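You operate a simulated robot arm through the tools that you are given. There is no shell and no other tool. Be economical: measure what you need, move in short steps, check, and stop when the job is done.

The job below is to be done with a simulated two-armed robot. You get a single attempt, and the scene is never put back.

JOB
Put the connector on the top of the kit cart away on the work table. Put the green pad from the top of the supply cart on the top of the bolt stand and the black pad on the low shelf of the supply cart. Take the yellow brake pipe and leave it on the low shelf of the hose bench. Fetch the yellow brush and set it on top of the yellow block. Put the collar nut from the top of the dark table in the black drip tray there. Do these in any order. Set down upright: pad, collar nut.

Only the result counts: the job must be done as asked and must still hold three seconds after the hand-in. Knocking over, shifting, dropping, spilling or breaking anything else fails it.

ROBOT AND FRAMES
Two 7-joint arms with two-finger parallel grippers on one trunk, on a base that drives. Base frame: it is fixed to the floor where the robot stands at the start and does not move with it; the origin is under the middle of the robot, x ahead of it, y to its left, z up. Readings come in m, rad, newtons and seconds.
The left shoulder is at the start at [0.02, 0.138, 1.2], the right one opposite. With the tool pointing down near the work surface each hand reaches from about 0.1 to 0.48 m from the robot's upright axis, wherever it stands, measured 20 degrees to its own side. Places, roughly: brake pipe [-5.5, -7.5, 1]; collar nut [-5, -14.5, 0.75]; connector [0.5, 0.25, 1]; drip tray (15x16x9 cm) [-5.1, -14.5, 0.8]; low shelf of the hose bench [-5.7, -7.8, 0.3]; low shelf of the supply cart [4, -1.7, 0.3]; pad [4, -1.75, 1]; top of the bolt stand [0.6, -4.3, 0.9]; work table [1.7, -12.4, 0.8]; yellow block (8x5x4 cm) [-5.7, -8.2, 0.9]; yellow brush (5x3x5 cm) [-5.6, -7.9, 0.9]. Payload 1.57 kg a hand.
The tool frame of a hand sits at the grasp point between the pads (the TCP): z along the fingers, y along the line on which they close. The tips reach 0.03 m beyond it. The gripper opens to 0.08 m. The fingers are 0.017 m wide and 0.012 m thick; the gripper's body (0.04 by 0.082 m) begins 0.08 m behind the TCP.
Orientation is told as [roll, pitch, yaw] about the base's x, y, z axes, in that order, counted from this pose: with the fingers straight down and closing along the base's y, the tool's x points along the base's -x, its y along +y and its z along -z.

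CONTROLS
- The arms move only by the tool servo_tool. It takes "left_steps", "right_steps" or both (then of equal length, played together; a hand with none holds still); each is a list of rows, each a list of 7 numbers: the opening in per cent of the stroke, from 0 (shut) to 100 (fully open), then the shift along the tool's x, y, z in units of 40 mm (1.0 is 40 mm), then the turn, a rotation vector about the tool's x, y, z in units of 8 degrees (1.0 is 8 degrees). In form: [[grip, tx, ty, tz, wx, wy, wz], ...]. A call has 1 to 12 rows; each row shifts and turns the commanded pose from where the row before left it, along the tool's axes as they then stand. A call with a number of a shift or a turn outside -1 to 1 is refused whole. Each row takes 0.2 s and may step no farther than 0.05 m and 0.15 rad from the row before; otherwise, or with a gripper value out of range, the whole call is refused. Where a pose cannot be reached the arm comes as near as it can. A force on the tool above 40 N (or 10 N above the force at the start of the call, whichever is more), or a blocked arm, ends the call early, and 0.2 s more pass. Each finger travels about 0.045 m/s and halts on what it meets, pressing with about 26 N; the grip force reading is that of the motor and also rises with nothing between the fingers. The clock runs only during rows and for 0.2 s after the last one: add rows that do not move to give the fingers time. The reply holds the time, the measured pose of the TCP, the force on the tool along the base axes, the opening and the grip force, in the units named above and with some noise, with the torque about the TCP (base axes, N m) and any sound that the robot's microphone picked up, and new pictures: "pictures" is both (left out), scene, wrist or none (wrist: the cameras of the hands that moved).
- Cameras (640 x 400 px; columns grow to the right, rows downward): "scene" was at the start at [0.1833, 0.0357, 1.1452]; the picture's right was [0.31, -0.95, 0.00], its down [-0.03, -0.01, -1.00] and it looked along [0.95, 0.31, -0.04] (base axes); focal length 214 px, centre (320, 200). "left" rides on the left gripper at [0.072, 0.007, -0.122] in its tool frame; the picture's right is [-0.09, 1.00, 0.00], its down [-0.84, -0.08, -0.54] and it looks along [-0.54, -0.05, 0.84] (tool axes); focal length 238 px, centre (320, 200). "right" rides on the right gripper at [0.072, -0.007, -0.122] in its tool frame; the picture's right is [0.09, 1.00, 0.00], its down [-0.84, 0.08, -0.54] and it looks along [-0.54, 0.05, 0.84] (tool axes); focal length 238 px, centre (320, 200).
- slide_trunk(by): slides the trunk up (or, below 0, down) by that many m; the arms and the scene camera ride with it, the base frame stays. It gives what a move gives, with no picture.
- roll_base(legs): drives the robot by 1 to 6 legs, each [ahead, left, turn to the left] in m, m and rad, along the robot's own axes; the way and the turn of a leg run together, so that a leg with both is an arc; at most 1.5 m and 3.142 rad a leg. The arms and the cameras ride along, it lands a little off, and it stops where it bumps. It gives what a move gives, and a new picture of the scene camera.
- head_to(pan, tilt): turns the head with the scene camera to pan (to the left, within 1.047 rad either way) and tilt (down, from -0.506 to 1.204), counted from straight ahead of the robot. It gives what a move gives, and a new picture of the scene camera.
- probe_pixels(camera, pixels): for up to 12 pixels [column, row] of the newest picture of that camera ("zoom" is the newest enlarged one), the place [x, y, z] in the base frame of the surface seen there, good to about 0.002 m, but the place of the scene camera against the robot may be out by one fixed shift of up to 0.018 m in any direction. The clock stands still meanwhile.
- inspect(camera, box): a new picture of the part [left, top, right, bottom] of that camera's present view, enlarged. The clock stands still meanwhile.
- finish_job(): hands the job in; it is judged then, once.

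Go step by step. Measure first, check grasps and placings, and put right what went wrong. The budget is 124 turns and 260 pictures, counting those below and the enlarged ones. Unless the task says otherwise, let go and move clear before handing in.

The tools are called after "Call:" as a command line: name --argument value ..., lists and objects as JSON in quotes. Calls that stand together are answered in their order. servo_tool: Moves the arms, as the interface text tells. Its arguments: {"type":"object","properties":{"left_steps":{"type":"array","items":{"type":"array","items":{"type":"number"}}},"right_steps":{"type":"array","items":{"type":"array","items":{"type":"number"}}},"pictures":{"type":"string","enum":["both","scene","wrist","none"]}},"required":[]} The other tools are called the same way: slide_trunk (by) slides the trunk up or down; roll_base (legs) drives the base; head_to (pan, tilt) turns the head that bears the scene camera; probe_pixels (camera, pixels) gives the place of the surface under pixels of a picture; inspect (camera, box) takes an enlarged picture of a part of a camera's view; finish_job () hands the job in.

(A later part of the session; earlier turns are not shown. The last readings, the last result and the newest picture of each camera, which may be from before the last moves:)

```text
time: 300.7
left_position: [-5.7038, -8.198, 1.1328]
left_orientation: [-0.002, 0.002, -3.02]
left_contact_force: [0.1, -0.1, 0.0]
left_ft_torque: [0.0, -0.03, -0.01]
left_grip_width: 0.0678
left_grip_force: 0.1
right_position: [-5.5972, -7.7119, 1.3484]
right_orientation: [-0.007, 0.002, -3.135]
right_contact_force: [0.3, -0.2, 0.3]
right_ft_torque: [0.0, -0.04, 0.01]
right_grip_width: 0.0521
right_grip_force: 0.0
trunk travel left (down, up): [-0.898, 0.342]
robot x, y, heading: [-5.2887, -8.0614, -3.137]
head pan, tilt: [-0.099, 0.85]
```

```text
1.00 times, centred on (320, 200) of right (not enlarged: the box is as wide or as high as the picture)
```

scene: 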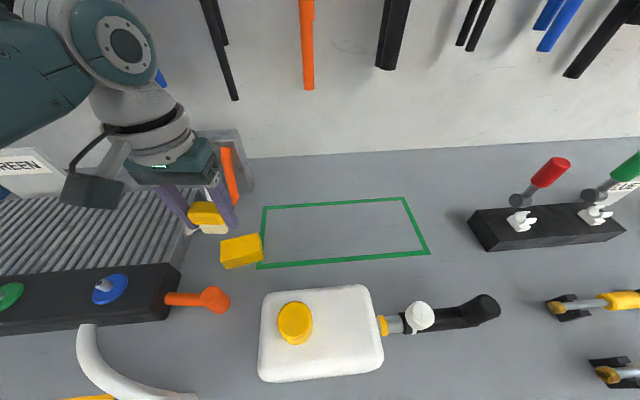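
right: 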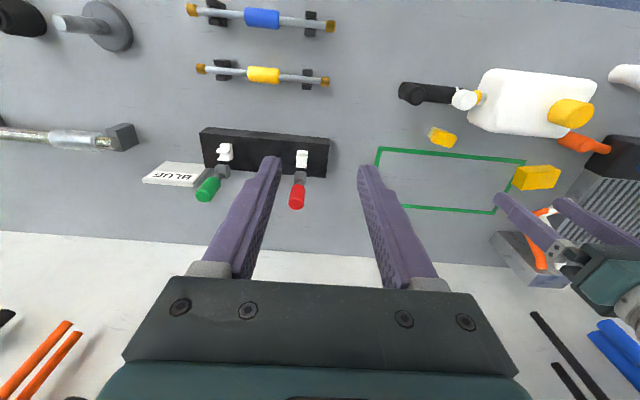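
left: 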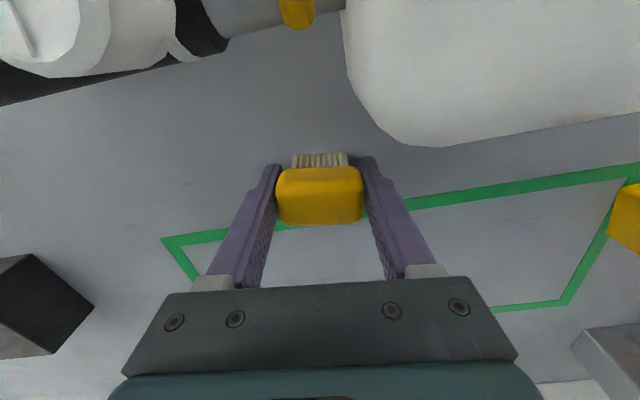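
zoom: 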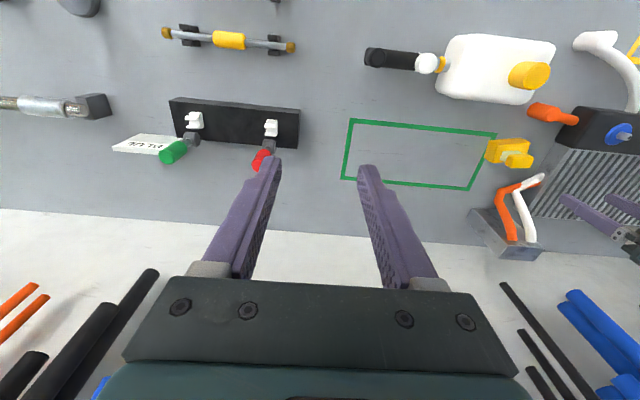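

The brush rests on the block. Next the yellow pipe: I turn the right hand by 90° while retracting the left, and roll right in front of the pipe.

Call:
servo_tool --right_steps '[[80, 0.5, 0, 0, 0, 0, -1], [80, 0.5, 0, 0, 0, 0, -1], [80, 0, 0, 0, 0, 0, -1], [80, 0, 0, 0, 0, 0, -1], [80, 0, 0, 0, 0, 0, -1], [80, 0, 0, 0, 0, 0, -1], [80, 0, 0, 0, 0, 0, -1], [80, 0, 0, 0, 0, 0, -1], [80, 0, 0, 0, 0, 0, -1], [80, 0, 0, 0, 0, 0, -1], [80, 0, 0, 0, 0, 0, -1], [80, 0, 0, 0, 0, 0, -0.25]]' --left_steps '[[60, 0.8, 0, -0.5, 0, 0, 0], [60, 0.8, 0, -0.5, 0, 0, 0], [60, 0.8, 0, 0, 0, 0, 0], [60, 0.8, 0, 0, 0, 0, 0], [60, 0.8, 0, 0, 0, 0, 0], [60, 0, 0, 0, 0, 0, 0], [60, 0, 0, 0, 0, 0, 0], [60, 0, 0, 0, 0, 0, 0], [60, 0, 0, 0, 0, 0, 0], [60, 0, 0, 0, 0, 0, 0], [60, 0, 0, 0, 0, 0, 0], [60, 0, 0, 0, 0, 0, 0]]' --pictures "none"

Call:
roll_base --legs '[[-0.1, 0, 0], [0, -0.41, 0]]'

Call:
inspect --camera "right" --box '[0, 0, 640, 400]'

```text
time: 303.5
left_position: [-5.5469, -8.1781, 1.1732]
left_orientation: [-0.001, 0.001, -3.019]
left_contact_force: [0.6, 0.5, -0.7]
left_ft_torque: [0.03, -0.04, -0.01]
left_grip_width: 0.048
left_grip_force: 0.0
right_position: [-5.4681, -7.8862, 1.3578]
right_orientation: [0.154, 0.013, -1.752]
right_contact_force: [0.1, 0.0, 0.4]
right_ft_torque: [-0.05, -0.02, -0.04]
right_grip_width: 0.064
right_grip_force: 0.0
right hand out of reach, approached as far as the arm can: row 3, 4, 5, 6, 7, 8, 9, 10, 11
trunk travel left (down, up): [-0.898, 0.342]
robot x, y, heading: [-5.2885, -8.0643, -3.136]
head pan, tilt: [-0.099, 0.85]
stopped in row 12 (right hand): the arm was blocked; the commanded pose is now the measured one
```

```text
time: 306.7
left_position: [-5.4508, -7.7719, 1.1739]
left_orientation: [-0.003, 0.001, -3.017]
left_contact_force: [0.4, -0.2, 0.1]
left_ft_torque: [-0.03, -0.01, 0.04]
left_grip_width: 0.048
left_grip_force: 0.0
right_position: [-5.3743, -7.4812, 1.3563]
right_orientation: [0.155, 0.012, -1.748]
right_contact_force: [-0.3, 0.1, 0.3]
right_ft_torque: [0.02, 0.01, -0.03]
right_grip_width: 0.0642
right_grip_force: 0.1
trunk travel left (down, up): [-0.898, 0.342]
robot x, y, heading: [-5.1917, -7.6585, -3.135]
head pan, tilt: [-0.099, 0.85]
```

scene: 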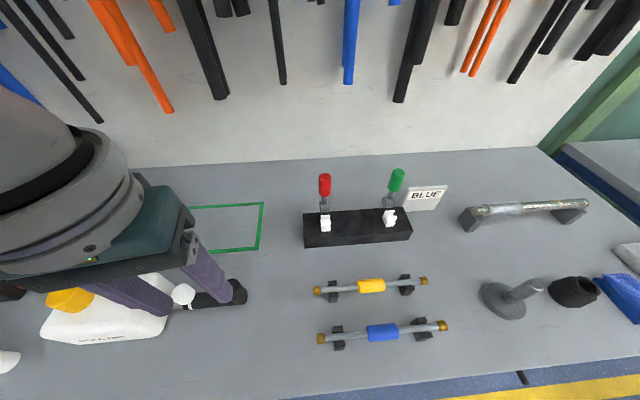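

```text
1.00 times, centred on (320, 200) of right (not enlarged: the box is as wide or as high as the picture)
```

zoom: 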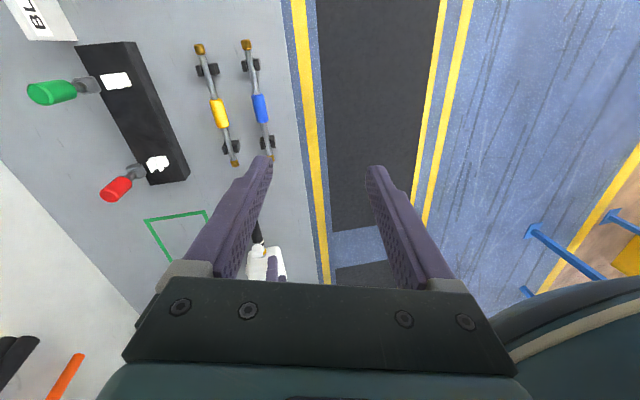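

The right hand is nearly turned (yaw -1.75, roll 0.15). I move it over the pipe, lower and level it.

Call:
servo_tool --right_steps '[[80, -0.41, -0.9, 0.5, 0, 0, 0], [80, -0.41, -0.9, 0.5, 0, 0, 0], [80, -0.41, -0.9, 0.5, 0, 0, 0], [80, -0.41, -0.9, 0.5, 0, 0, 0], [80, 0, 0, 0.5, 0.55, 0, -0.6], [80, 0, 0, 0.5, 0.55, 0, -0.6]]' --pictures "wrist"

```text
time: 308.1
left_position: [-5.451, -7.7725, 1.174]
left_orientation: [-0.003, 0.001, -3.016]
left_contact_force: [-0.6, 0.3, -0.4]
left_ft_torque: [0.01, -0.03, 0.01]
left_grip_width: 0.0481
left_grip_force: 0.1
right_position: [-5.4031, -7.5367, 1.2848]
right_orientation: [0.001, -0.003, -1.582]
right_contact_force: [-1.2, 0.4, 0.1]
right_ft_torque: [0.0, 0.02, -0.02]
right_grip_width: 0.0641
right_grip_force: 0.0
right hand out of reach, approached as far as the arm can: row 1, 2, 3, 4, 5
trunk travel left (down, up): [-0.898, 0.342]
robot x, y, heading: [-5.1908, -7.6552, -3.134]
head pan, tilt: [-0.099, 0.85]
```

right: 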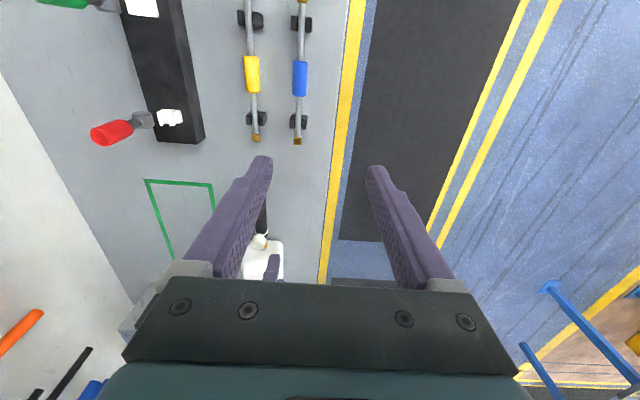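

Levelled. Now I continue 12.5 cm forward over the pipe.

Call:
servo_tool --right_steps '[[80, 0.1, -0.8, 0.4, 0, 0, 0], [80, 0.1, -0.8, 0.4, 0, 0, 0], [80, 0.1, -0.8, 0.4, 0, 0, 0], [80, 0.1, -0.72, 0.4, 0, 0, 0], [80, 0, 0, 0, 0, 0, 0]]' --pictures "wrist"

```text
time: 309.3
left_position: [-5.4516, -7.7729, 1.174]
left_orientation: [-0.002, 0.003, -3.016]
left_contact_force: [1.1, 0.0, 0.1]
left_ft_torque: [0.02, 0.03, -0.01]
left_grip_width: 0.0478
left_grip_force: 0.1
right_position: [-5.402, -7.5376, 1.2856]
right_orientation: [0.001, -0.002, -1.581]
right_contact_force: [0.1, -0.6, 0.5]
right_ft_torque: [0.01, -0.01, 0.02]
right_grip_width: 0.0639
right_grip_force: 0.0
right hand out of reach, approached as far as the arm can: row 1, 2, 3, 4
trunk travel left (down, up): [-0.898, 0.342]
robot x, y, heading: [-5.1956, -7.6529, -3.133]
head pan, tilt: [-0.099, 0.85]
```

right: 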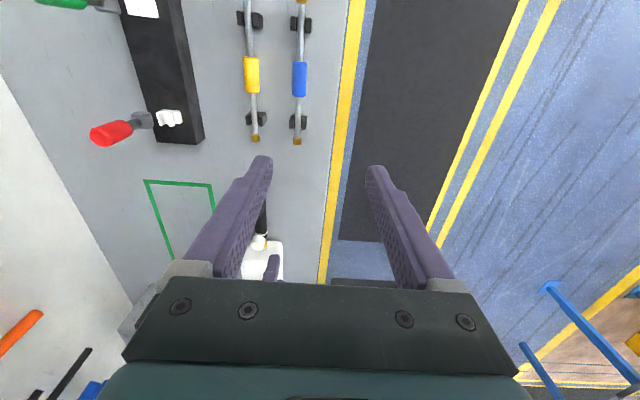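

The right arm is at a joint limit in this turn. The left arm did this turn well at the kit cart, so I swap: turn the left hand by 90°, the right one back.

Call:
servo_tool --left_steps '[[80, 0, 0, 0, 0, 0, 1], [80, 0, 0, 0, 0, 0, 1], [80, 0, 0, 0, 0, 0, 1], [80, 0, 0, 0, 0, 0, 1], [80, 0, 0, 0, 0, 0, 1], [80, 0, 0, 0, 0, 0, 1], [80, 0, 0, 0, 0, 0, 1], [80, 0, 0, 0, 0, 0, 1], [80, 0, 0, 0, 0, 0, 1], [80, 0, 0, 0, 0, 0, 1], [80, 0, 0, 0, 0, 0, 1], [80, 0, 0, 0, 0, 0, 1]]' --right_steps '[[80, 0, 0, 0, 0, 0, 1], [80, 0, 0, 0, 0, 0, 1], [80, 0, 0, 0, 0, 0, 1], [80, 0, 0, 0, 0, 0, 1], [80, 0, 0, 0, 0, 0, 1], [80, 0, 0, 0, 0, 0, 1], [80, 0, 0, 0, 0, 0, 1], [80, 0, 0, 0, 0, 0, 1], [80, 0, 0, 0, 0, 0, 1], [80, 0, 0, 0, 0, 0, 1], [80, 0, 0, 0, 0, 0, 1], [80, 0, 0, 0, 0, 0, 0]]' --pictures "none"

Call:
roll_base --legs '[[0, -0.26, 0]]'

Call:
inspect --camera "left" --box '[0, 0, 640, 400]'

```text
time: 311.9
left_position: [-5.4515, -7.7729, 1.1737]
left_orientation: [-0.001, -0.002, 1.59]
left_contact_force: [-0.7, -0.4, 0.7]
left_ft_torque: [-0.01, -0.01, -0.02]
left_grip_width: 0.0641
left_grip_force: 0.2
right_position: [-5.4017, -7.5372, 1.2855]
right_orientation: [0.0, 0.002, -3.119]
right_contact_force: [0.4, 0.5, -0.1]
right_ft_torque: [-0.01, 0.02, 0.0]
right_grip_width: 0.0638
right_grip_force: 0.1
trunk travel left (down, up): [-0.898, 0.342]
robot x, y, heading: [-5.1945, -7.6547, -3.131]
head pan, tilt: [-0.099, 0.85]
```

```text
time: 313.8
left_position: [-5.4528, -7.5125, 1.1731]
left_orientation: [0.002, -0.004, 1.592]
left_contact_force: [-0.2, -0.8, -0.9]
left_ft_torque: [0.02, 0.01, 0.02]
left_grip_width: 0.0642
left_grip_force: 0.2
right_position: [-5.4055, -7.2794, 1.2855]
right_orientation: [0.001, 0.001, -3.118]
right_contact_force: [0.0, -0.3, 0.2]
right_ft_torque: [-0.02, 0.0, -0.01]
right_grip_width: 0.064
right_grip_force: 0.1
trunk travel left (down, up): [-0.898, 0.342]
robot x, y, heading: [-5.1955, -7.3945, -3.13]
head pan, tilt: [-0.099, 0.85]
```

scene: 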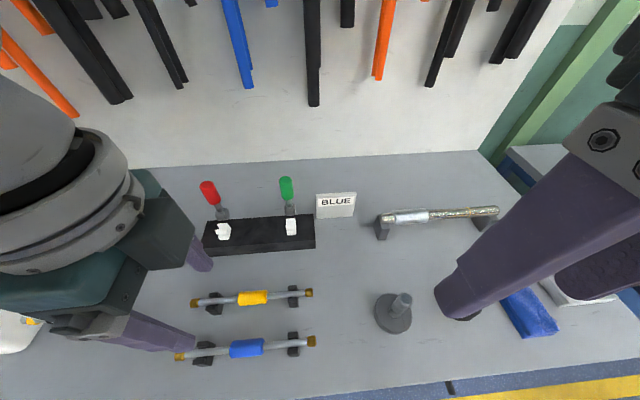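

```text
1.00 times, centred on (320, 200) of left (not enlarged: the box is as wide or as high as the picture)
```

zoom: 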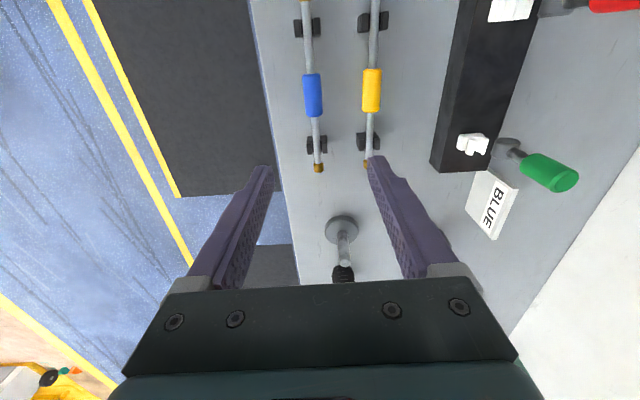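

The left hand turned fine. I probe the yellow pipe and the neighbouring blue one.

Call:
probe_pixels --camera "zoom" --pixels '[[372, 90], [364, 90], [380, 90], [372, 70], [371, 110], [368, 160], [375, 20], [362, 140], [368, 143], [370, 20], [313, 95], [445, 150]]'

```text
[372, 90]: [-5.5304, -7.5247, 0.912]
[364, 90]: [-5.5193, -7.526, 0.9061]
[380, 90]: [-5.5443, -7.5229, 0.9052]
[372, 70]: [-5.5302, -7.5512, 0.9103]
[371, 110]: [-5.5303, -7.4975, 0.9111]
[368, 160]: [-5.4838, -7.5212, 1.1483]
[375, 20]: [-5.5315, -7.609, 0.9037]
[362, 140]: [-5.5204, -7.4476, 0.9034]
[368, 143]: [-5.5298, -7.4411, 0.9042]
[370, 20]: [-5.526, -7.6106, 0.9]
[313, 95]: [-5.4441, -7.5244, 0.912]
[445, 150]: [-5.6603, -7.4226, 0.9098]
```

Pipe axis x=-5.531, sleeve centre y=-7.524, top 0.912. I move over it, raise the right hand, then lower by trunk.

Call:
servo_tool --left_steps '[[80, 0.08, 0.65, 0, 0, 0, 0], [80, 0.08, 0.65, 0, 0, 0, 0], [80, 0.08, 0.65, 0, 0, 0, 0], [80, 0, 0, 0, 0, 0, 0]]' --right_steps '[[80, 0, 0, -0.9, 0, 0, 0], [80, 0, 0, -0.9, 0, 0, 0], [80, 0, 0, -0.9, 0, 0, 0], [80, 0, 0, 0, 0, 0, 0]]' --pictures "none"

Call:
slide_trunk --by -0.2

Call:
inspect --camera "left" --box '[0, 0, 640, 400]'

```text
time: 314.7
left_position: [-5.5315, -7.5262, 1.1737]
left_orientation: [0.0, -0.002, 1.594]
left_contact_force: [0.2, 0.1, -0.9]
left_ft_torque: [-0.04, -0.02, -0.04]
left_grip_width: 0.064
left_grip_force: 0.1
right_position: [-5.3876, -7.2621, 1.3624]
right_orientation: [-0.133, 0.125, -3.1]
right_contact_force: [-0.5, 0.9, 0.6]
right_ft_torque: [-0.01, 0.0, 0.02]
right_grip_width: 0.064
right_grip_force: 0.0
trunk travel left (down, up): [-0.898, 0.342]
robot x, y, heading: [-5.1999, -7.3948, -3.131]
head pan, tilt: [-0.099, 0.85]
stopped in row 4 (right hand): the arm was blocked; the commanded pose is now the measured one
```

```text
time: 316.9
left_position: [-5.5312, -7.5265, 0.9725]
left_orientation: [0.0, -0.002, 1.595]
left_contact_force: [-0.8, 0.0, 0.5]
left_ft_torque: [0.01, 0.01, -0.01]
left_grip_width: 0.064
left_grip_force: 0.1
right_position: [-5.3877, -7.2622, 1.1638]
right_orientation: [-0.134, 0.124, -3.1]
right_contact_force: [-0.9, -0.3, -0.5]
right_ft_torque: [-0.01, 0.01, 0.02]
right_grip_width: 0.0637
right_grip_force: 0.0
trunk travel left (down, up): [-0.698, 0.542]
robot x, y, heading: [-5.1977, -7.3951, -3.132]
head pan, tilt: [-0.099, 0.85]
```

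```text
1.00 times, centred on (320, 200) of left (not enlarged: the box is as wide or as high as the picture)
```

zoom: 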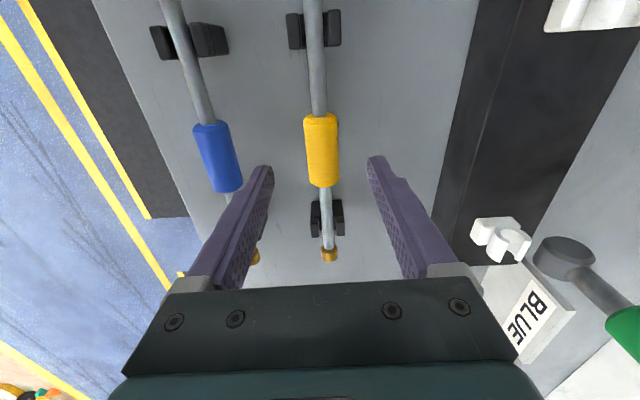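

Centred on the yellow sleeve. I lower 7.3 cm by trunk and close.

Call:
slide_trunk --by -0.073

Call:
servo_tool --left_steps '[[0, 0, 0, 0, 0, 0, 0], [0, 0, 0, 0, 0, 0, 0], [0, 0, 0, 0, 0, 0, 0], [0, 0, 0, 0, 0, 0, 0], [0, 0, 0, 0, 0, 0, 0]]' --pictures "none"

Call:
slide_trunk --by 0.15

Call:
inspect --camera "left" --box '[0, 0, 640, 400]'

```text
time: 318.0
left_position: [-5.5319, -7.525, 0.8999]
left_orientation: [-0.001, -0.002, 1.593]
left_contact_force: [0.3, 0.4, 0.8]
left_ft_torque: [-0.02, -0.01, 0.04]
left_grip_width: 0.0639
left_grip_force: 0.0
right_position: [-5.3878, -7.2625, 1.0902]
right_orientation: [-0.132, 0.123, -3.103]
right_contact_force: [0.1, -0.8, -0.7]
right_ft_torque: [-0.04, -0.01, 0.01]
right_grip_width: 0.0642
right_grip_force: 0.0
trunk travel left (down, up): [-0.625, 0.615]
robot x, y, heading: [-5.1961, -7.3936, -3.129]
head pan, tilt: [-0.099, 0.85]
```

```text
time: 319.2
left_position: [-5.5322, -7.526, 0.8993]
left_orientation: [0.002, -0.001, 1.593]
left_contact_force: [-0.9, -0.9, 0.4]
left_ft_torque: [0.01, -0.01, -0.09]
left_grip_width: 0.0262
left_grip_force: 25.9
right_position: [-5.3876, -7.2608, 1.0906]
right_orientation: [-0.134, 0.124, -3.102]
right_contact_force: [0.1, 0.1, 0.5]
right_ft_torque: [0.01, 0.01, 0.03]
right_grip_width: 0.0643
right_grip_force: 0.0
trunk travel left (down, up): [-0.625, 0.615]
robot x, y, heading: [-5.1966, -7.4001, -3.135]
head pan, tilt: [-0.099, 0.85]
```

```text
time: 320.9
left_position: [-5.5322, -7.5256, 1.0491]
left_orientation: [0.001, -0.002, 1.593]
left_contact_force: [-0.1, -0.2, -0.8]
left_ft_torque: [-0.04, 0.02, 0.0]
left_grip_width: 0.0262
left_grip_force: 25.7
right_position: [-5.3871, -7.2626, 1.2408]
right_orientation: [-0.134, 0.123, -3.102]
right_contact_force: [0.6, -0.3, -1.0]
right_ft_torque: [0.03, -0.04, 0.02]
right_grip_width: 0.0639
right_grip_force: 0.0
trunk travel left (down, up): [-0.775, 0.465]
robot x, y, heading: [-5.1972, -7.3987, -3.132]
head pan, tilt: [-0.099, 0.85]
```

```text
1.00 times, centred on (320, 200) of left (not enlarged: the box is as wide or as high as the picture)
```

zoom: 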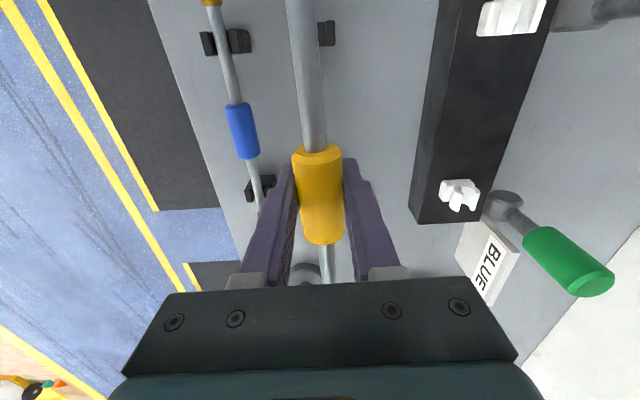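

The pipe is held, the brackets stayed. To set it softly on a flat shelf I need it nearer the fingertips, so I put it back on its brackets, open, rise 15 mm and regrip.

Call:
slide_trunk --by -0.15

Call:
servo_tool --left_steps '[[50, 0, 0, 0, 0, 0, 0], [50, 0, 0, 0, 0, 0, 0], [50, 0, 0, -0.38, 0, 0, 0], [0, 0, 0, 0, 0, 0, 0], [0, 0, 0, 0, 0, 0, 0], [0, 0, 0, 0, 0, 0, 0], [0, 0, 0, 0, 0, 0, 0], [0, 0, 0, 0, 0, 0, 0]]' --pictures "wrist"

Call:
slide_trunk --by 0.15

Call:
inspect --camera "left" --box '[160, 100, 480, 300]'

```text
time: 322.7
left_position: [-5.5326, -7.5249, 0.8996]
left_orientation: [0.001, -0.002, 1.593]
left_contact_force: [-1.1, 0.2, -0.4]
left_ft_torque: [0.04, 0.02, -0.06]
left_grip_width: 0.0263
left_grip_force: 26.1
right_position: [-5.3872, -7.2623, 1.0909]
right_orientation: [-0.135, 0.126, -3.101]
right_contact_force: [0.7, -0.5, 0.2]
right_ft_torque: [-0.01, -0.04, 0.03]
right_grip_width: 0.0642
right_grip_force: 0.0
trunk travel left (down, up): [-0.625, 0.615]
robot x, y, heading: [-5.1963, -7.3992, -3.131]
head pan, tilt: [-0.099, 0.85]
```

```text
time: 324.5
left_position: [-5.5318, -7.5251, 0.9134]
left_orientation: [0.001, -0.002, 1.595]
left_contact_force: [-0.1, 0.5, 0.2]
left_ft_torque: [0.09, 0.01, -0.03]
left_grip_width: 0.0261
left_grip_force: 26.1
right_position: [-5.3881, -7.2631, 1.0902]
right_orientation: [-0.133, 0.123, -3.101]
right_contact_force: [-0.7, -0.5, 0.4]
right_ft_torque: [-0.01, 0.0, -0.04]
right_grip_width: 0.064
right_grip_force: 0.1
trunk travel left (down, up): [-0.625, 0.615]
robot x, y, heading: [-5.1994, -7.3962, -3.132]
head pan, tilt: [-0.099, 0.85]
```

left: 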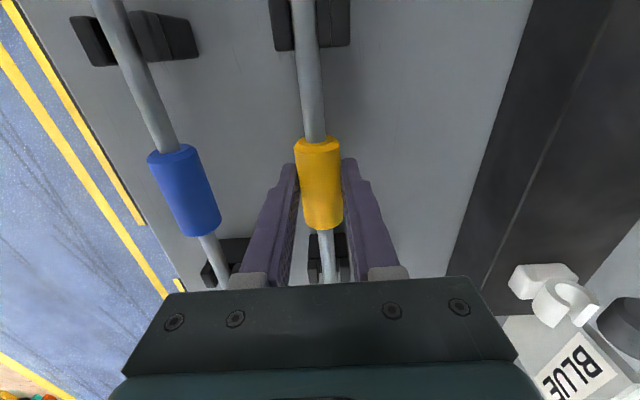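

```text
time: 326.2
left_position: [-5.5327, -7.5246, 1.0645]
left_orientation: [0.001, -0.003, 1.594]
left_contact_force: [0.3, -0.3, -1.5]
left_ft_torque: [0.03, 0.03, -0.01]
left_grip_width: 0.0261
left_grip_force: 25.7
right_position: [-5.3883, -7.261, 1.2403]
right_orientation: [-0.135, 0.125, -3.1]
right_contact_force: [0.5, 0.0, -0.5]
right_ft_torque: [0.01, -0.02, 0.0]
right_grip_width: 0.0639
right_grip_force: 0.0
trunk travel left (down, up): [-0.775, 0.465]
robot x, y, heading: [-5.1958, -7.397, -3.134]
head pan, tilt: [-0.099, 0.85]
```

```text
2.00 times, centred on (320, 200) of left
```

zoom: 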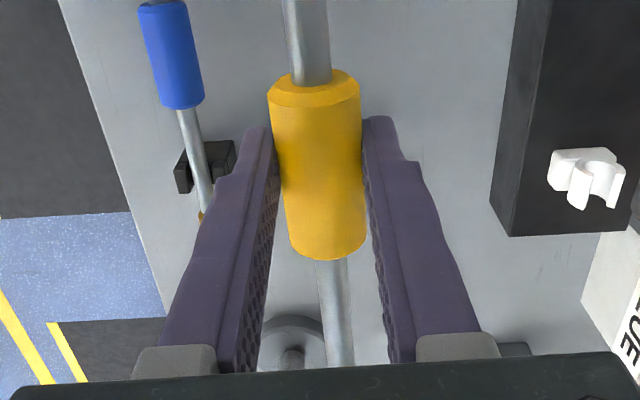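

Regripped nearer the tips. I back away, shift left in front of the free left part of the low shelf, and lower the trunk to view it.

Call:
roll_base --legs '[[-0.55, 0, 0], [0, 0.98, -0.008]]'

Call:
slide_trunk --by -0.45

Call:
head_to --pan 0.0 --tilt 0.35

```text
time: 334.0
left_position: [-4.9961, -8.4864, 1.0638]
left_orientation: [0.0, -0.001, 1.581]
left_contact_force: [-0.1, -0.8, -0.8]
left_ft_torque: [-0.02, 0.02, 0.03]
left_grip_width: 0.0259
left_grip_force: 25.9
right_position: [-4.8484, -8.2245, 1.2404]
right_orientation: [-0.135, 0.123, -3.111]
right_contact_force: [-0.4, -0.5, -0.2]
right_ft_torque: [0.03, 0.0, 0.01]
right_grip_width: 0.064
right_grip_force: 0.1
trunk travel left (down, up): [-0.775, 0.465]
robot x, y, heading: [-4.6583, -8.3613, 3.142]
head pan, tilt: [-0.099, 0.85]
```

scene: 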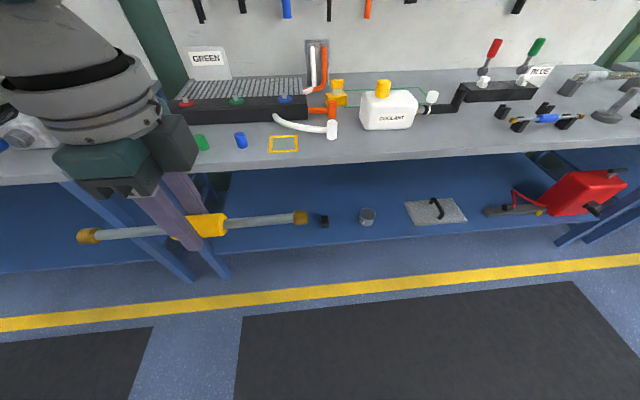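

```text
refused: -0.45 is not a number from -0.4 to 0.4
```

```text
time: 334.9
left_position: [-4.9954, -8.4866, 1.0632]
left_orientation: [0.0, -0.002, 1.584]
left_contact_force: [0.5, 0.9, -1.5]
left_ft_torque: [0.02, -0.04, -0.01]
left_grip_width: 0.0258
left_grip_force: 25.8
right_position: [-4.8486, -8.225, 1.2411]
right_orientation: [-0.134, 0.124, -3.113]
right_contact_force: [0.4, -0.2, -0.6]
right_ft_torque: [-0.03, -0.02, 0.03]
right_grip_width: 0.0639
right_grip_force: 0.0
trunk travel left (down, up): [-0.775, 0.465]
robot x, y, heading: [-4.6604, -8.3595, 3.143]
head pan, tilt: [0.0, 0.351]
```

scene: 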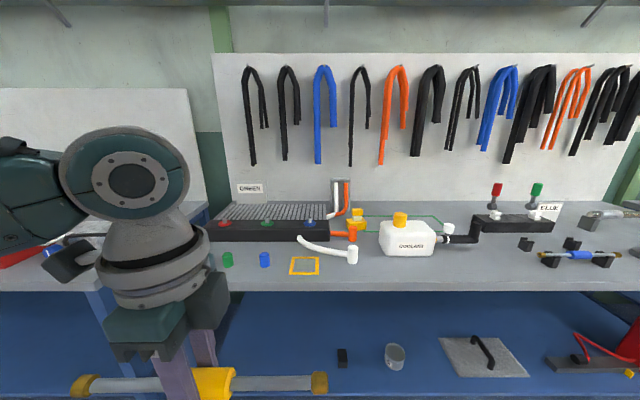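

The free part of the shelf is left of the black piece. I lower the trunk in two strokes and look.

Call:
slide_trunk --by -0.4

Call:
slide_trunk --by -0.2

Call:
head_to --pan 0.2 --tilt 0.3

```text
time: 338.8
left_position: [-4.9944, -8.487, 0.6634]
left_orientation: [-0.001, -0.001, 1.58]
left_contact_force: [-0.4, 0.1, -2.3]
left_ft_torque: [0.04, 0.0, 0.0]
left_grip_width: 0.0261
left_grip_force: 26.2
right_position: [-4.8484, -8.2252, 0.841]
right_orientation: [-0.134, 0.126, -3.112]
right_contact_force: [-0.1, -0.4, 0.1]
right_ft_torque: [0.0, -0.03, 0.0]
right_grip_width: 0.0641
right_grip_force: 0.1
trunk travel left (down, up): [-0.375, 0.865]
robot x, y, heading: [-4.6615, -8.36, 3.154]
head pan, tilt: [0.0, 0.351]
```

```text
time: 340.9
left_position: [-4.9958, -8.4861, 0.4642]
left_orientation: [0.002, -0.001, 1.582]
left_contact_force: [0.4, -0.9, -0.1]
left_ft_torque: [0.02, 0.0, -0.01]
left_grip_width: 0.0261
left_grip_force: 25.8
right_position: [-4.8493, -8.2244, 0.6418]
right_orientation: [-0.134, 0.126, -3.111]
right_contact_force: [0.2, -0.6, -1.0]
right_ft_torque: [0.0, 0.03, 0.01]
right_grip_width: 0.064
right_grip_force: 0.0
trunk travel left (down, up): [-0.175, 1.065]
robot x, y, heading: [-4.6595, -8.3637, 3.146]
head pan, tilt: [0.0, 0.351]
```

```text
time: 341.6
left_position: [-4.9958, -8.485, 0.4658]
left_orientation: [0.0, -0.001, 1.582]
left_contact_force: [0.2, 0.5, -1.6]
left_ft_torque: [-0.03, 0.01, 0.04]
left_grip_width: 0.0262
left_grip_force: 26.3
right_position: [-4.8482, -8.2242, 0.6398]
right_orientation: [-0.134, 0.126, -3.112]
right_contact_force: [0.3, -1.0, -0.3]
right_ft_torque: [0.01, -0.01, 0.0]
right_grip_width: 0.064
right_grip_force: 0.1
trunk travel left (down, up): [-0.175, 1.065]
robot x, y, heading: [-4.6597, -8.3613, 3.14]
head pan, tilt: [0.201, 0.3]
```

scene: 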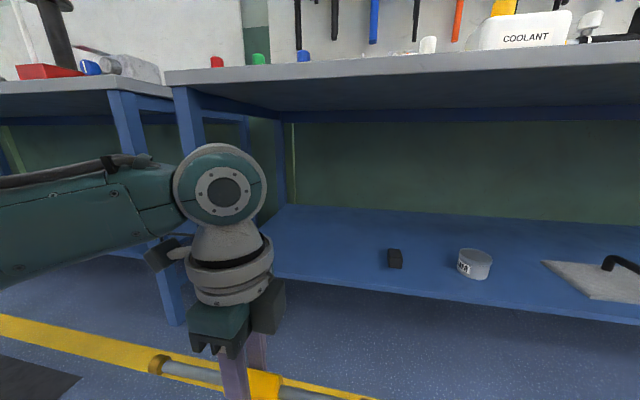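

I check clearances: leg (190,200), shelf edge, forearm points.

Call:
probe_pixels --camera "scene" --pixels '[[188, 110], [175, 300], [120, 190], [30, 220], [220, 150], [300, 278], [395, 258], [475, 250], [300, 215], [230, 80], [300, 118], [390, 290]]'

```text
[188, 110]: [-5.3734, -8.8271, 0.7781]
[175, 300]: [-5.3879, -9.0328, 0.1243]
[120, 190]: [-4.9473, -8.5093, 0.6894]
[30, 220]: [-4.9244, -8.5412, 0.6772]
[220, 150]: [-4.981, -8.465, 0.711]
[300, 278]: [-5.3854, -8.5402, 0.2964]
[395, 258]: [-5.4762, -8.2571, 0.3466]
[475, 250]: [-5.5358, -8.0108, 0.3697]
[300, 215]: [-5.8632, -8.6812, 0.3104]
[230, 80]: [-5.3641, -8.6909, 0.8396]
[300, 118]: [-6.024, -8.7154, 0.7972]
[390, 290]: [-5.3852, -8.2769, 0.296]
```

Shelf top is z≈0.300, edge x≈-5.393. I lower 10 cm more, then roll 47 cm ahead under the bench top.

Call:
slide_trunk --by -0.095

Call:
roll_base --legs '[[0.47, 0, 0]]'

```text
time: 342.9
left_position: [-4.9954, -8.487, 0.3694]
left_orientation: [0.0, -0.001, 1.58]
left_contact_force: [-0.4, 0.4, -1.2]
left_ft_torque: [0.02, 0.02, 0.02]
left_grip_width: 0.0261
left_grip_force: 26.2
right_position: [-4.8486, -8.2257, 0.5461]
right_orientation: [-0.135, 0.126, -3.113]
right_contact_force: [0.1, 0.0, 0.2]
right_ft_torque: [-0.04, 0.01, 0.02]
right_grip_width: 0.0639
right_grip_force: 0.0
trunk travel left (down, up): [-0.08, 1.16]
robot x, y, heading: [-4.6608, -8.3638, 3.143]
head pan, tilt: [0.201, 0.3]
```

```text
time: 345.5
left_position: [-5.4169, -8.488, 0.3683]
left_orientation: [-0.008, -0.002, 1.582]
left_contact_force: [-0.6, 0.5, -1.0]
left_ft_torque: [0.01, 0.0, -0.04]
left_grip_width: 0.0261
left_grip_force: 26.5
right_position: [-5.2693, -8.2246, 0.5435]
right_orientation: [-0.137, 0.136, -3.11]
right_contact_force: [-0.1, 0.2, -0.4]
right_ft_torque: [0.02, -0.04, -0.03]
right_grip_width: 0.0643
right_grip_force: 0.0
trunk travel left (down, up): [-0.08, 1.16]
robot x, y, heading: [-5.0932, -8.364, -3.14]
head pan, tilt: [0.201, 0.3]
stopped in leg 1: the robot was blocked; the commanded pose is now the measured one
```

scene: 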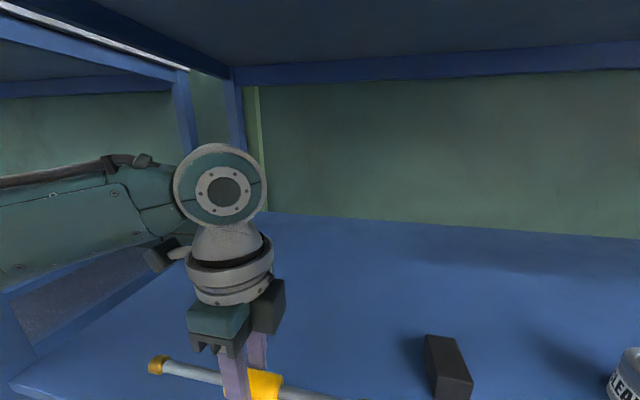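

The body met the bench edge at x≈-5.09, so I ease back 1 cm and extend the arm instead by 6 cm.

Call:
roll_base --legs '[[-0.012, 0, 0]]'

Call:
servo_tool --left_steps '[[0, 0, 0.55, 0, 0, 0, 0], [0, 0, 0.55, 0, 0, 0, 0], [0, 0, 0.55, 0, 0, 0, 0], [0, 0, 0, 0, 0, 0, 0]]' --pictures "both"

```text
time: 346.2
left_position: [-5.4174, -8.4879, 0.3689]
left_orientation: [-0.001, -0.001, 1.583]
left_contact_force: [-0.4, -0.3, -1.2]
left_ft_torque: [-0.01, -0.06, 0.0]
left_grip_width: 0.0261
left_grip_force: 25.6
right_position: [-5.2699, -8.2252, 0.5455]
right_orientation: [-0.134, 0.125, -3.112]
right_contact_force: [0.1, -0.5, 0.1]
right_ft_torque: [0.01, -0.04, -0.01]
right_grip_width: 0.0641
right_grip_force: 0.1
trunk travel left (down, up): [-0.08, 1.16]
robot x, y, heading: [-5.0831, -8.3607, -3.143]
head pan, tilt: [0.201, 0.3]
```

scene: 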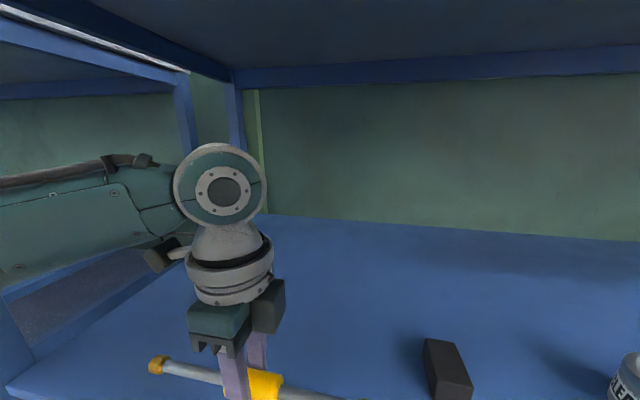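

```text
time: 347.2
left_position: [-5.4845, -8.488, 0.3696]
left_orientation: [-0.003, -0.003, 1.584]
left_contact_force: [0.1, -0.1, -1.6]
left_ft_torque: [-0.01, 0.01, 0.0]
left_grip_width: 0.0261
left_grip_force: 26.7
right_position: [-5.2686, -8.2253, 0.5443]
right_orientation: [-0.132, 0.128, -3.111]
right_contact_force: [0.1, -0.3, -0.2]
right_ft_torque: [0.01, 0.0, -0.01]
right_grip_width: 0.0637
right_grip_force: 0.2
trunk travel left (down, up): [-0.08, 1.16]
robot x, y, heading: [-5.077, -8.3611, -3.147]
head pan, tilt: [0.201, 0.3]
```

scene: 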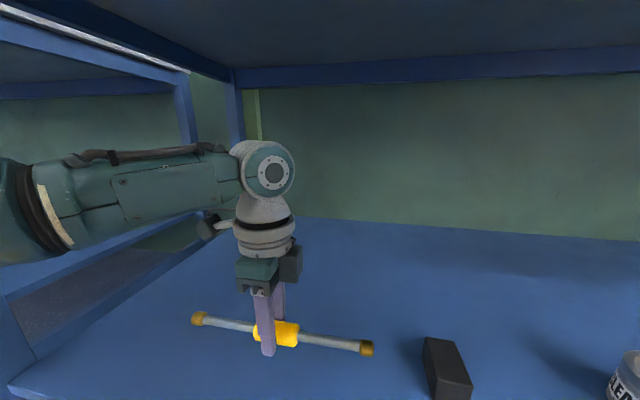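
left: 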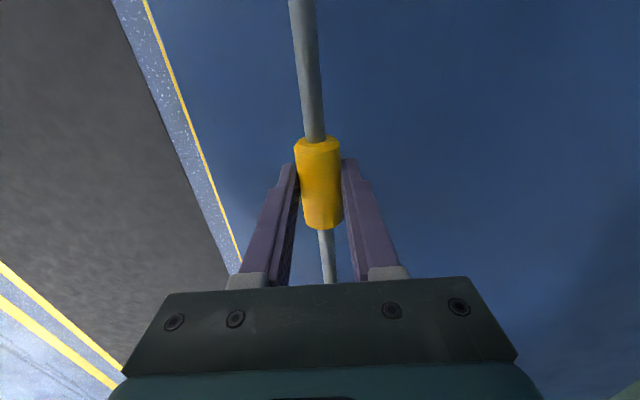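

Pipe hangs 9 cm inside the shelf, clear of the black piece. I lower it with the trunk to the shelf.

Call:
slide_trunk --by -0.036

Call:
slide_trunk --by -0.003

```text
time: 348.1
left_position: [-5.4841, -8.4884, 0.3318]
left_orientation: [-0.001, -0.001, 1.583]
left_contact_force: [-0.7, 0.4, -1.2]
left_ft_torque: [-0.01, -0.02, -0.01]
left_grip_width: 0.026
left_grip_force: 25.8
right_position: [-5.2702, -8.2253, 0.5102]
right_orientation: [-0.136, 0.127, -3.111]
right_contact_force: [-0.4, 0.4, 0.6]
right_ft_torque: [-0.01, -0.01, -0.01]
right_grip_width: 0.064
right_grip_force: 0.0
trunk travel left (down, up): [-0.044, 1.196]
robot x, y, heading: [-5.079, -8.3636, -3.138]
head pan, tilt: [0.201, 0.3]
```

```text
time: 348.6
left_position: [-5.4828, -8.4894, 0.3299]
left_orientation: [-0.001, -0.001, 1.582]
left_contact_force: [0.7, -0.7, -1.9]
left_ft_torque: [-0.01, 0.02, 0.0]
left_grip_width: 0.0259
left_grip_force: 25.8
right_position: [-5.2695, -8.2256, 0.5044]
right_orientation: [-0.135, 0.128, -3.111]
right_contact_force: [-0.1, 0.3, -0.1]
right_ft_torque: [0.01, -0.03, -0.02]
right_grip_width: 0.064
right_grip_force: 0.2
trunk travel left (down, up): [-0.041, 1.199]
robot x, y, heading: [-5.0843, -8.3626, -3.145]
head pan, tilt: [0.201, 0.3]
```

No contact yet; 3 mm more.

Call:
slide_trunk --by -0.003

Call:
slide_trunk --by -0.003

```text
time: 349.1
left_position: [-5.4837, -8.4887, 0.3292]
left_orientation: [0.001, -0.003, 1.583]
left_contact_force: [8.7, 0.3, 34.8]
left_ft_torque: [-0.22, -0.67, 0.38]
left_grip_width: 0.026
left_grip_force: 26.3
right_position: [-5.2695, -8.2262, 0.5049]
right_orientation: [-0.134, 0.129, -3.111]
right_contact_force: [0.4, 0.3, -0.1]
right_ft_torque: [-0.01, -0.02, 0.01]
right_grip_width: 0.0639
right_grip_force: 0.1
trunk travel left (down, up): [-0.038, 1.202]
robot x, y, heading: [-5.0796, -8.3598, -3.144]
head pan, tilt: [0.201, 0.3]
```

```text
time: 349.4
left_position: [-5.4832, -8.4894, 0.3301]
left_orientation: [0.002, -0.005, 1.583]
left_contact_force: [3.3, -1.1, 6.9]
left_ft_torque: [-0.14, -0.24, 0.0]
left_grip_width: 0.0263
left_grip_force: 25.8
right_position: [-5.2692, -8.2268, 0.5023]
right_orientation: [-0.135, 0.128, -3.11]
right_contact_force: [0.1, -0.3, 0.5]
right_ft_torque: [-0.02, 0.0, -0.02]
right_grip_width: 0.0641
right_grip_force: 0.0
trunk travel left (down, up): [-0.038, 1.202]
robot x, y, heading: [-5.0774, -8.3607, -3.14]
head pan, tilt: [0.201, 0.3]
stopped: the force on the tool passed its limit at 52 N (the readings are from after the stop); the commanded pose is now the measured one
```

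Touching the shelf. I open the fingers, rise, and retract, then check the pipe.

Call:
servo_tool --left_steps '[[60, 0, 0, 0, 0, 0, 0], [60, 0, 0, 0, 0, 0, 0], [60, 0, 0, 0, 0, 0, 0], [60, 0, 0, 0, 0, 0, 0]]' --pictures "none"

Call:
slide_trunk --by 0.08

Call:
servo_tool --left_steps '[[60, 0, -0.6, 0, 0, 0, 0], [60, 0, -0.6, 0, 0, 0, 0], [60, 0, -0.6, 0, 0, 0, 0]]' --pictures "scene"

```text
time: 350.4
left_position: [-5.4844, -8.4879, 0.3297]
left_orientation: [0.003, -0.005, 1.581]
left_contact_force: [-1.0, -0.7, 0.8]
left_ft_torque: [-0.04, 0.0, 0.0]
left_grip_width: 0.0473
left_grip_force: 0.0
right_position: [-5.2699, -8.226, 0.5034]
right_orientation: [-0.135, 0.128, -3.11]
right_contact_force: [-0.2, -0.2, 0.4]
right_ft_torque: [-0.03, 0.01, -0.02]
right_grip_width: 0.0641
right_grip_force: 0.1
trunk travel left (down, up): [-0.038, 1.202]
robot x, y, heading: [-5.0807, -8.362, -3.139]
head pan, tilt: [0.201, 0.3]
```

```text
time: 351.6
left_position: [-5.4841, -8.4885, 0.4107]
left_orientation: [0.001, -0.005, 1.582]
left_contact_force: [0.3, 0.0, 0.4]
left_ft_torque: [0.02, 0.02, 0.0]
left_grip_width: 0.0479
left_grip_force: 0.0
right_position: [-5.27, -8.2254, 0.584]
right_orientation: [-0.133, 0.128, -3.111]
right_contact_force: [-0.6, -0.1, 0.5]
right_ft_torque: [0.01, 0.01, 0.04]
right_grip_width: 0.0639
right_grip_force: 0.0
trunk travel left (down, up): [-0.118, 1.122]
robot x, y, heading: [-5.078, -8.3647, -3.138]
head pan, tilt: [0.201, 0.3]
```

```text
time: 352.4
left_position: [-5.409, -8.4876, 0.4078]
left_orientation: [0.002, -0.005, 1.583]
left_contact_force: [0.3, -0.2, 0.4]
left_ft_torque: [0.02, -0.01, 0.0]
left_grip_width: 0.048
left_grip_force: 0.1
right_position: [-5.2702, -8.2253, 0.5832]
right_orientation: [-0.134, 0.126, -3.112]
right_contact_force: [-0.7, 0.3, 0.2]
right_ft_torque: [-0.02, 0.02, 0.02]
right_grip_width: 0.0639
right_grip_force: 0.1
trunk travel left (down, up): [-0.118, 1.122]
robot x, y, heading: [-5.0801, -8.3636, -3.141]
head pan, tilt: [0.201, 0.3]
```

scene: 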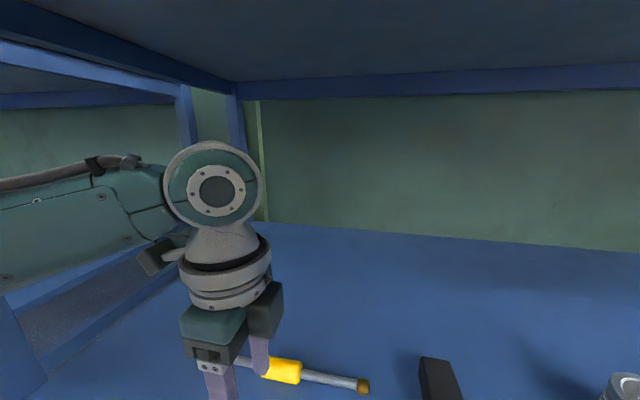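

The pipe lies on the shelf. I back out, check it, and raise the trunk for travel.

Call:
roll_base --legs '[[-0.65, 0, 0]]'

Call:
slide_trunk --by 0.4

Call:
roll_base --legs '[[0, 0, 1.57], [1.5, 0, 0], [1.5, 0, 0], [0, 0, 1.57]]'

```text
time: 356.0
left_position: [-4.7605, -8.4866, 0.4093]
left_orientation: [0.001, -0.006, 1.581]
left_contact_force: [0.2, 1.1, -0.3]
left_ft_torque: [0.02, 0.05, 0.05]
left_grip_width: 0.0479
left_grip_force: 0.0
right_position: [-4.6186, -8.227, 0.5828]
right_orientation: [-0.134, 0.128, -3.111]
right_contact_force: [0.4, 0.5, 0.6]
right_ft_torque: [-0.01, 0.01, 0.01]
right_grip_width: 0.0638
right_grip_force: 0.1
trunk travel left (down, up): [-0.118, 1.122]
robot x, y, heading: [-4.4295, -8.3654, 3.142]
head pan, tilt: [0.201, 0.3]
```

scene: 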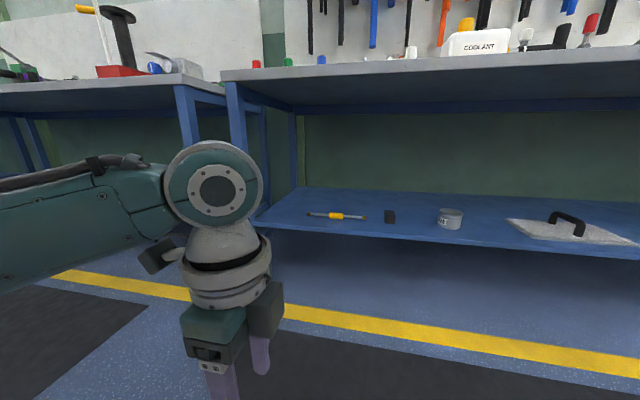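

```text
time: 359.8
left_position: [-4.7597, -8.4866, 0.8097]
left_orientation: [0.001, -0.005, 1.582]
left_contact_force: [-0.4, -0.1, 0.3]
left_ft_torque: [0.03, 0.03, 0.0]
left_grip_width: 0.0476
left_grip_force: 0.0
right_position: [-4.6171, -8.2259, 0.9851]
right_orientation: [-0.135, 0.129, -3.11]
right_contact_force: [0.5, 0.2, 0.1]
right_ft_torque: [0.01, 0.04, 0.04]
right_grip_width: 0.064
right_grip_force: 0.0
trunk travel left (down, up): [-0.518, 0.722]
robot x, y, heading: [-4.4259, -8.3591, 3.138]
head pan, tilt: [0.201, 0.3]
```

```text
time: 381.8
left_position: [-4.1271, -11.2261, 0.8101]
left_orientation: [0.001, -0.006, -1.616]
left_contact_force: [-0.2, 0.8, 0.3]
left_ft_torque: [-0.01, 0.0, 0.01]
left_grip_width: 0.0479
left_grip_force: 0.0
right_position: [-4.2832, -11.4792, 0.9845]
right_orientation: [-0.134, 0.128, -0.026]
right_contact_force: [-0.3, 0.6, -0.2]
right_ft_torque: [-0.04, 0.03, 0.01]
right_grip_width: 0.0639
right_grip_force: 0.1
trunk travel left (down, up): [-0.518, 0.722]
robot x, y, heading: [-4.464, -11.3305, -0.056]
head pan, tilt: [0.201, 0.3]
```

scene: 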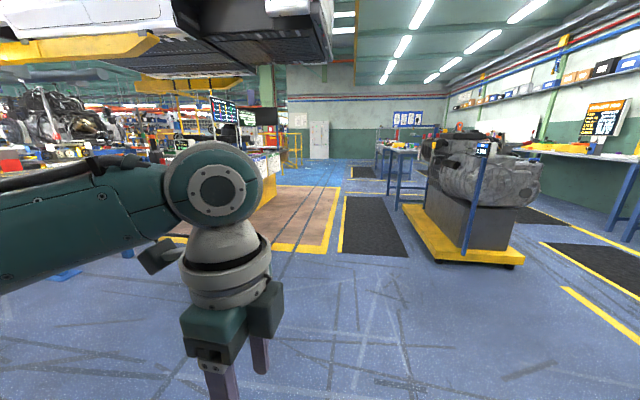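

The pipe is fine. I drive back east along the same lane (y≈-11.35).

Call:
roll_base --legs '[[0, 0, 0.056], [1.5, 0, 0], [1.5, 0, 0], [1.5, 0, 0], [1.5, 0, 0], [0, 0, 1.57]]'

Call:
head_to --pan 0.0 --tilt 0.3

```text
time: 414.7
left_position: [1.4302, -10.8779, 0.8098]
left_orientation: [0.002, -0.005, 0.049]
left_contact_force: [0.0, -0.4, -0.6]
left_ft_torque: [0.01, 0.0, -0.02]
left_grip_width: 0.048
left_grip_force: 0.0
right_position: [1.696, -11.0099, 0.9841]
right_orientation: [-0.133, 0.126, 1.639]
right_contact_force: [0.0, -0.3, 0.0]
right_ft_torque: [0.01, 0.02, -0.02]
right_grip_width: 0.0639
right_grip_force: 0.1
trunk travel left (down, up): [-0.518, 0.722]
robot x, y, heading: [1.5669, -11.2047, 1.61]
head pan, tilt: [0.201, 0.3]
```

scene: 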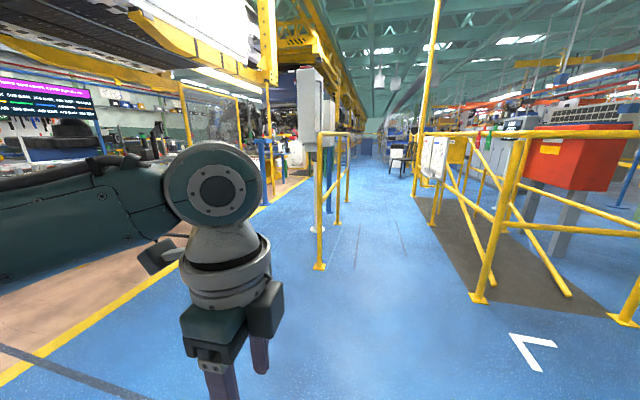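

```text
time: 415.4
left_position: [1.4307, -10.8794, 0.8088]
left_orientation: [0.001, -0.006, 0.05]
left_contact_force: [0.8, 0.1, 0.1]
left_ft_torque: [0.02, -0.03, 0.01]
left_grip_width: 0.048
left_grip_force: 0.1
right_position: [1.6969, -11.0105, 0.9835]
right_orientation: [-0.133, 0.127, 1.638]
right_contact_force: [0.0, -0.4, 0.3]
right_ft_torque: [0.02, 0.02, -0.06]
right_grip_width: 0.0642
right_grip_force: 0.0
trunk travel left (down, up): [-0.518, 0.722]
robot x, y, heading: [1.5649, -11.2057, 1.607]
head pan, tilt: [0.0, 0.3]
```

scene: 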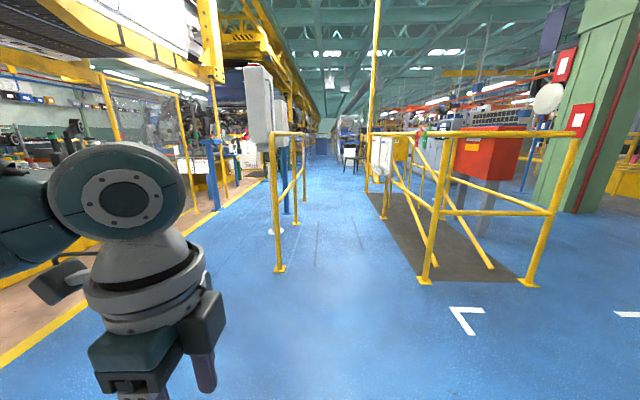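

The corridor north is clear. I drive through it and on to about y=-4, shifting to x≈1.35 after the fences.

Call:
roll_base --legs '[[0.5, -0.15, -0.037], [1.5, 0, 0], [1.5, 0, 0], [1.5, 0, 0], [0.6, 0.33, 0], [1.3, 0, 0]]'

```text
time: 449.2
left_position: [1.2977, -3.9405, 0.8095]
left_orientation: [0.002, -0.006, 0.0]
left_contact_force: [-0.2, -0.7, -0.2]
left_ft_torque: [0.04, 0.0, 0.01]
left_grip_width: 0.0479
left_grip_force: 0.1
right_position: [1.5572, -4.0835, 0.9835]
right_orientation: [-0.136, 0.128, 1.591]
right_contact_force: [1.5, 0.2, 0.8]
right_ft_torque: [0.03, -0.02, 0.01]
right_grip_width: 0.0638
right_grip_force: 0.1
trunk travel left (down, up): [-0.518, 0.722]
robot x, y, heading: [1.4213, -4.2738, 1.558]
head pan, tilt: [0.0, 0.3]
```

scene: 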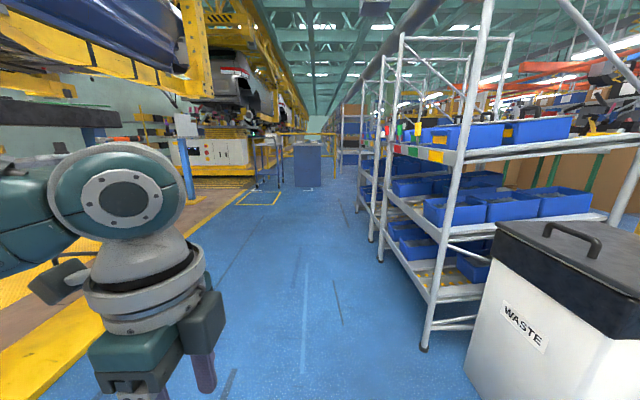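

Next I go up the aisle to y≈-0.4 and turn right to face +x towards the supply cart.

Call:
roll_base --legs '[[1.5, 0.1, 0], [1.5, 0, 0], [0.85, 0, 0], [0, 0, -1.55]]'

```text
refused: leg 1 is longer than a leg can be; nothing moved
```

Call:
roll_base --legs '[[1.4, 0.1, 0], [1.5, 0, 0], [0.95, 0, 0], [0, 0, -1.55]]'

```text
time: 471.4
left_position: [1.6274, -0.3131, 0.8098]
left_orientation: [0.001, -0.004, -1.508]
left_contact_force: [0.5, -0.6, 0.6]
left_ft_torque: [0.03, -0.02, 0.0]
left_grip_width: 0.0478
left_grip_force: 0.0
right_position: [1.5005, -0.581, 0.9848]
right_orientation: [-0.134, 0.127, 0.082]
right_contact_force: [0.2, 0.0, -0.8]
right_ft_torque: [0.02, 0.02, 0.01]
right_grip_width: 0.0641
right_grip_force: 0.1
trunk travel left (down, up): [-0.518, 0.722]
robot x, y, heading: [1.3042, -0.4567, 0.05]
head pan, tilt: [0.0, 0.3]
```

scene: 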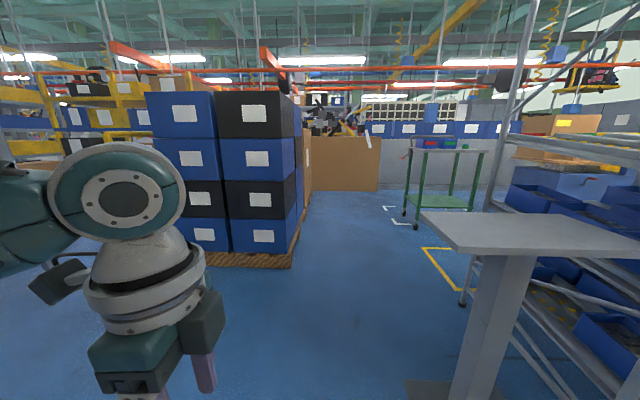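

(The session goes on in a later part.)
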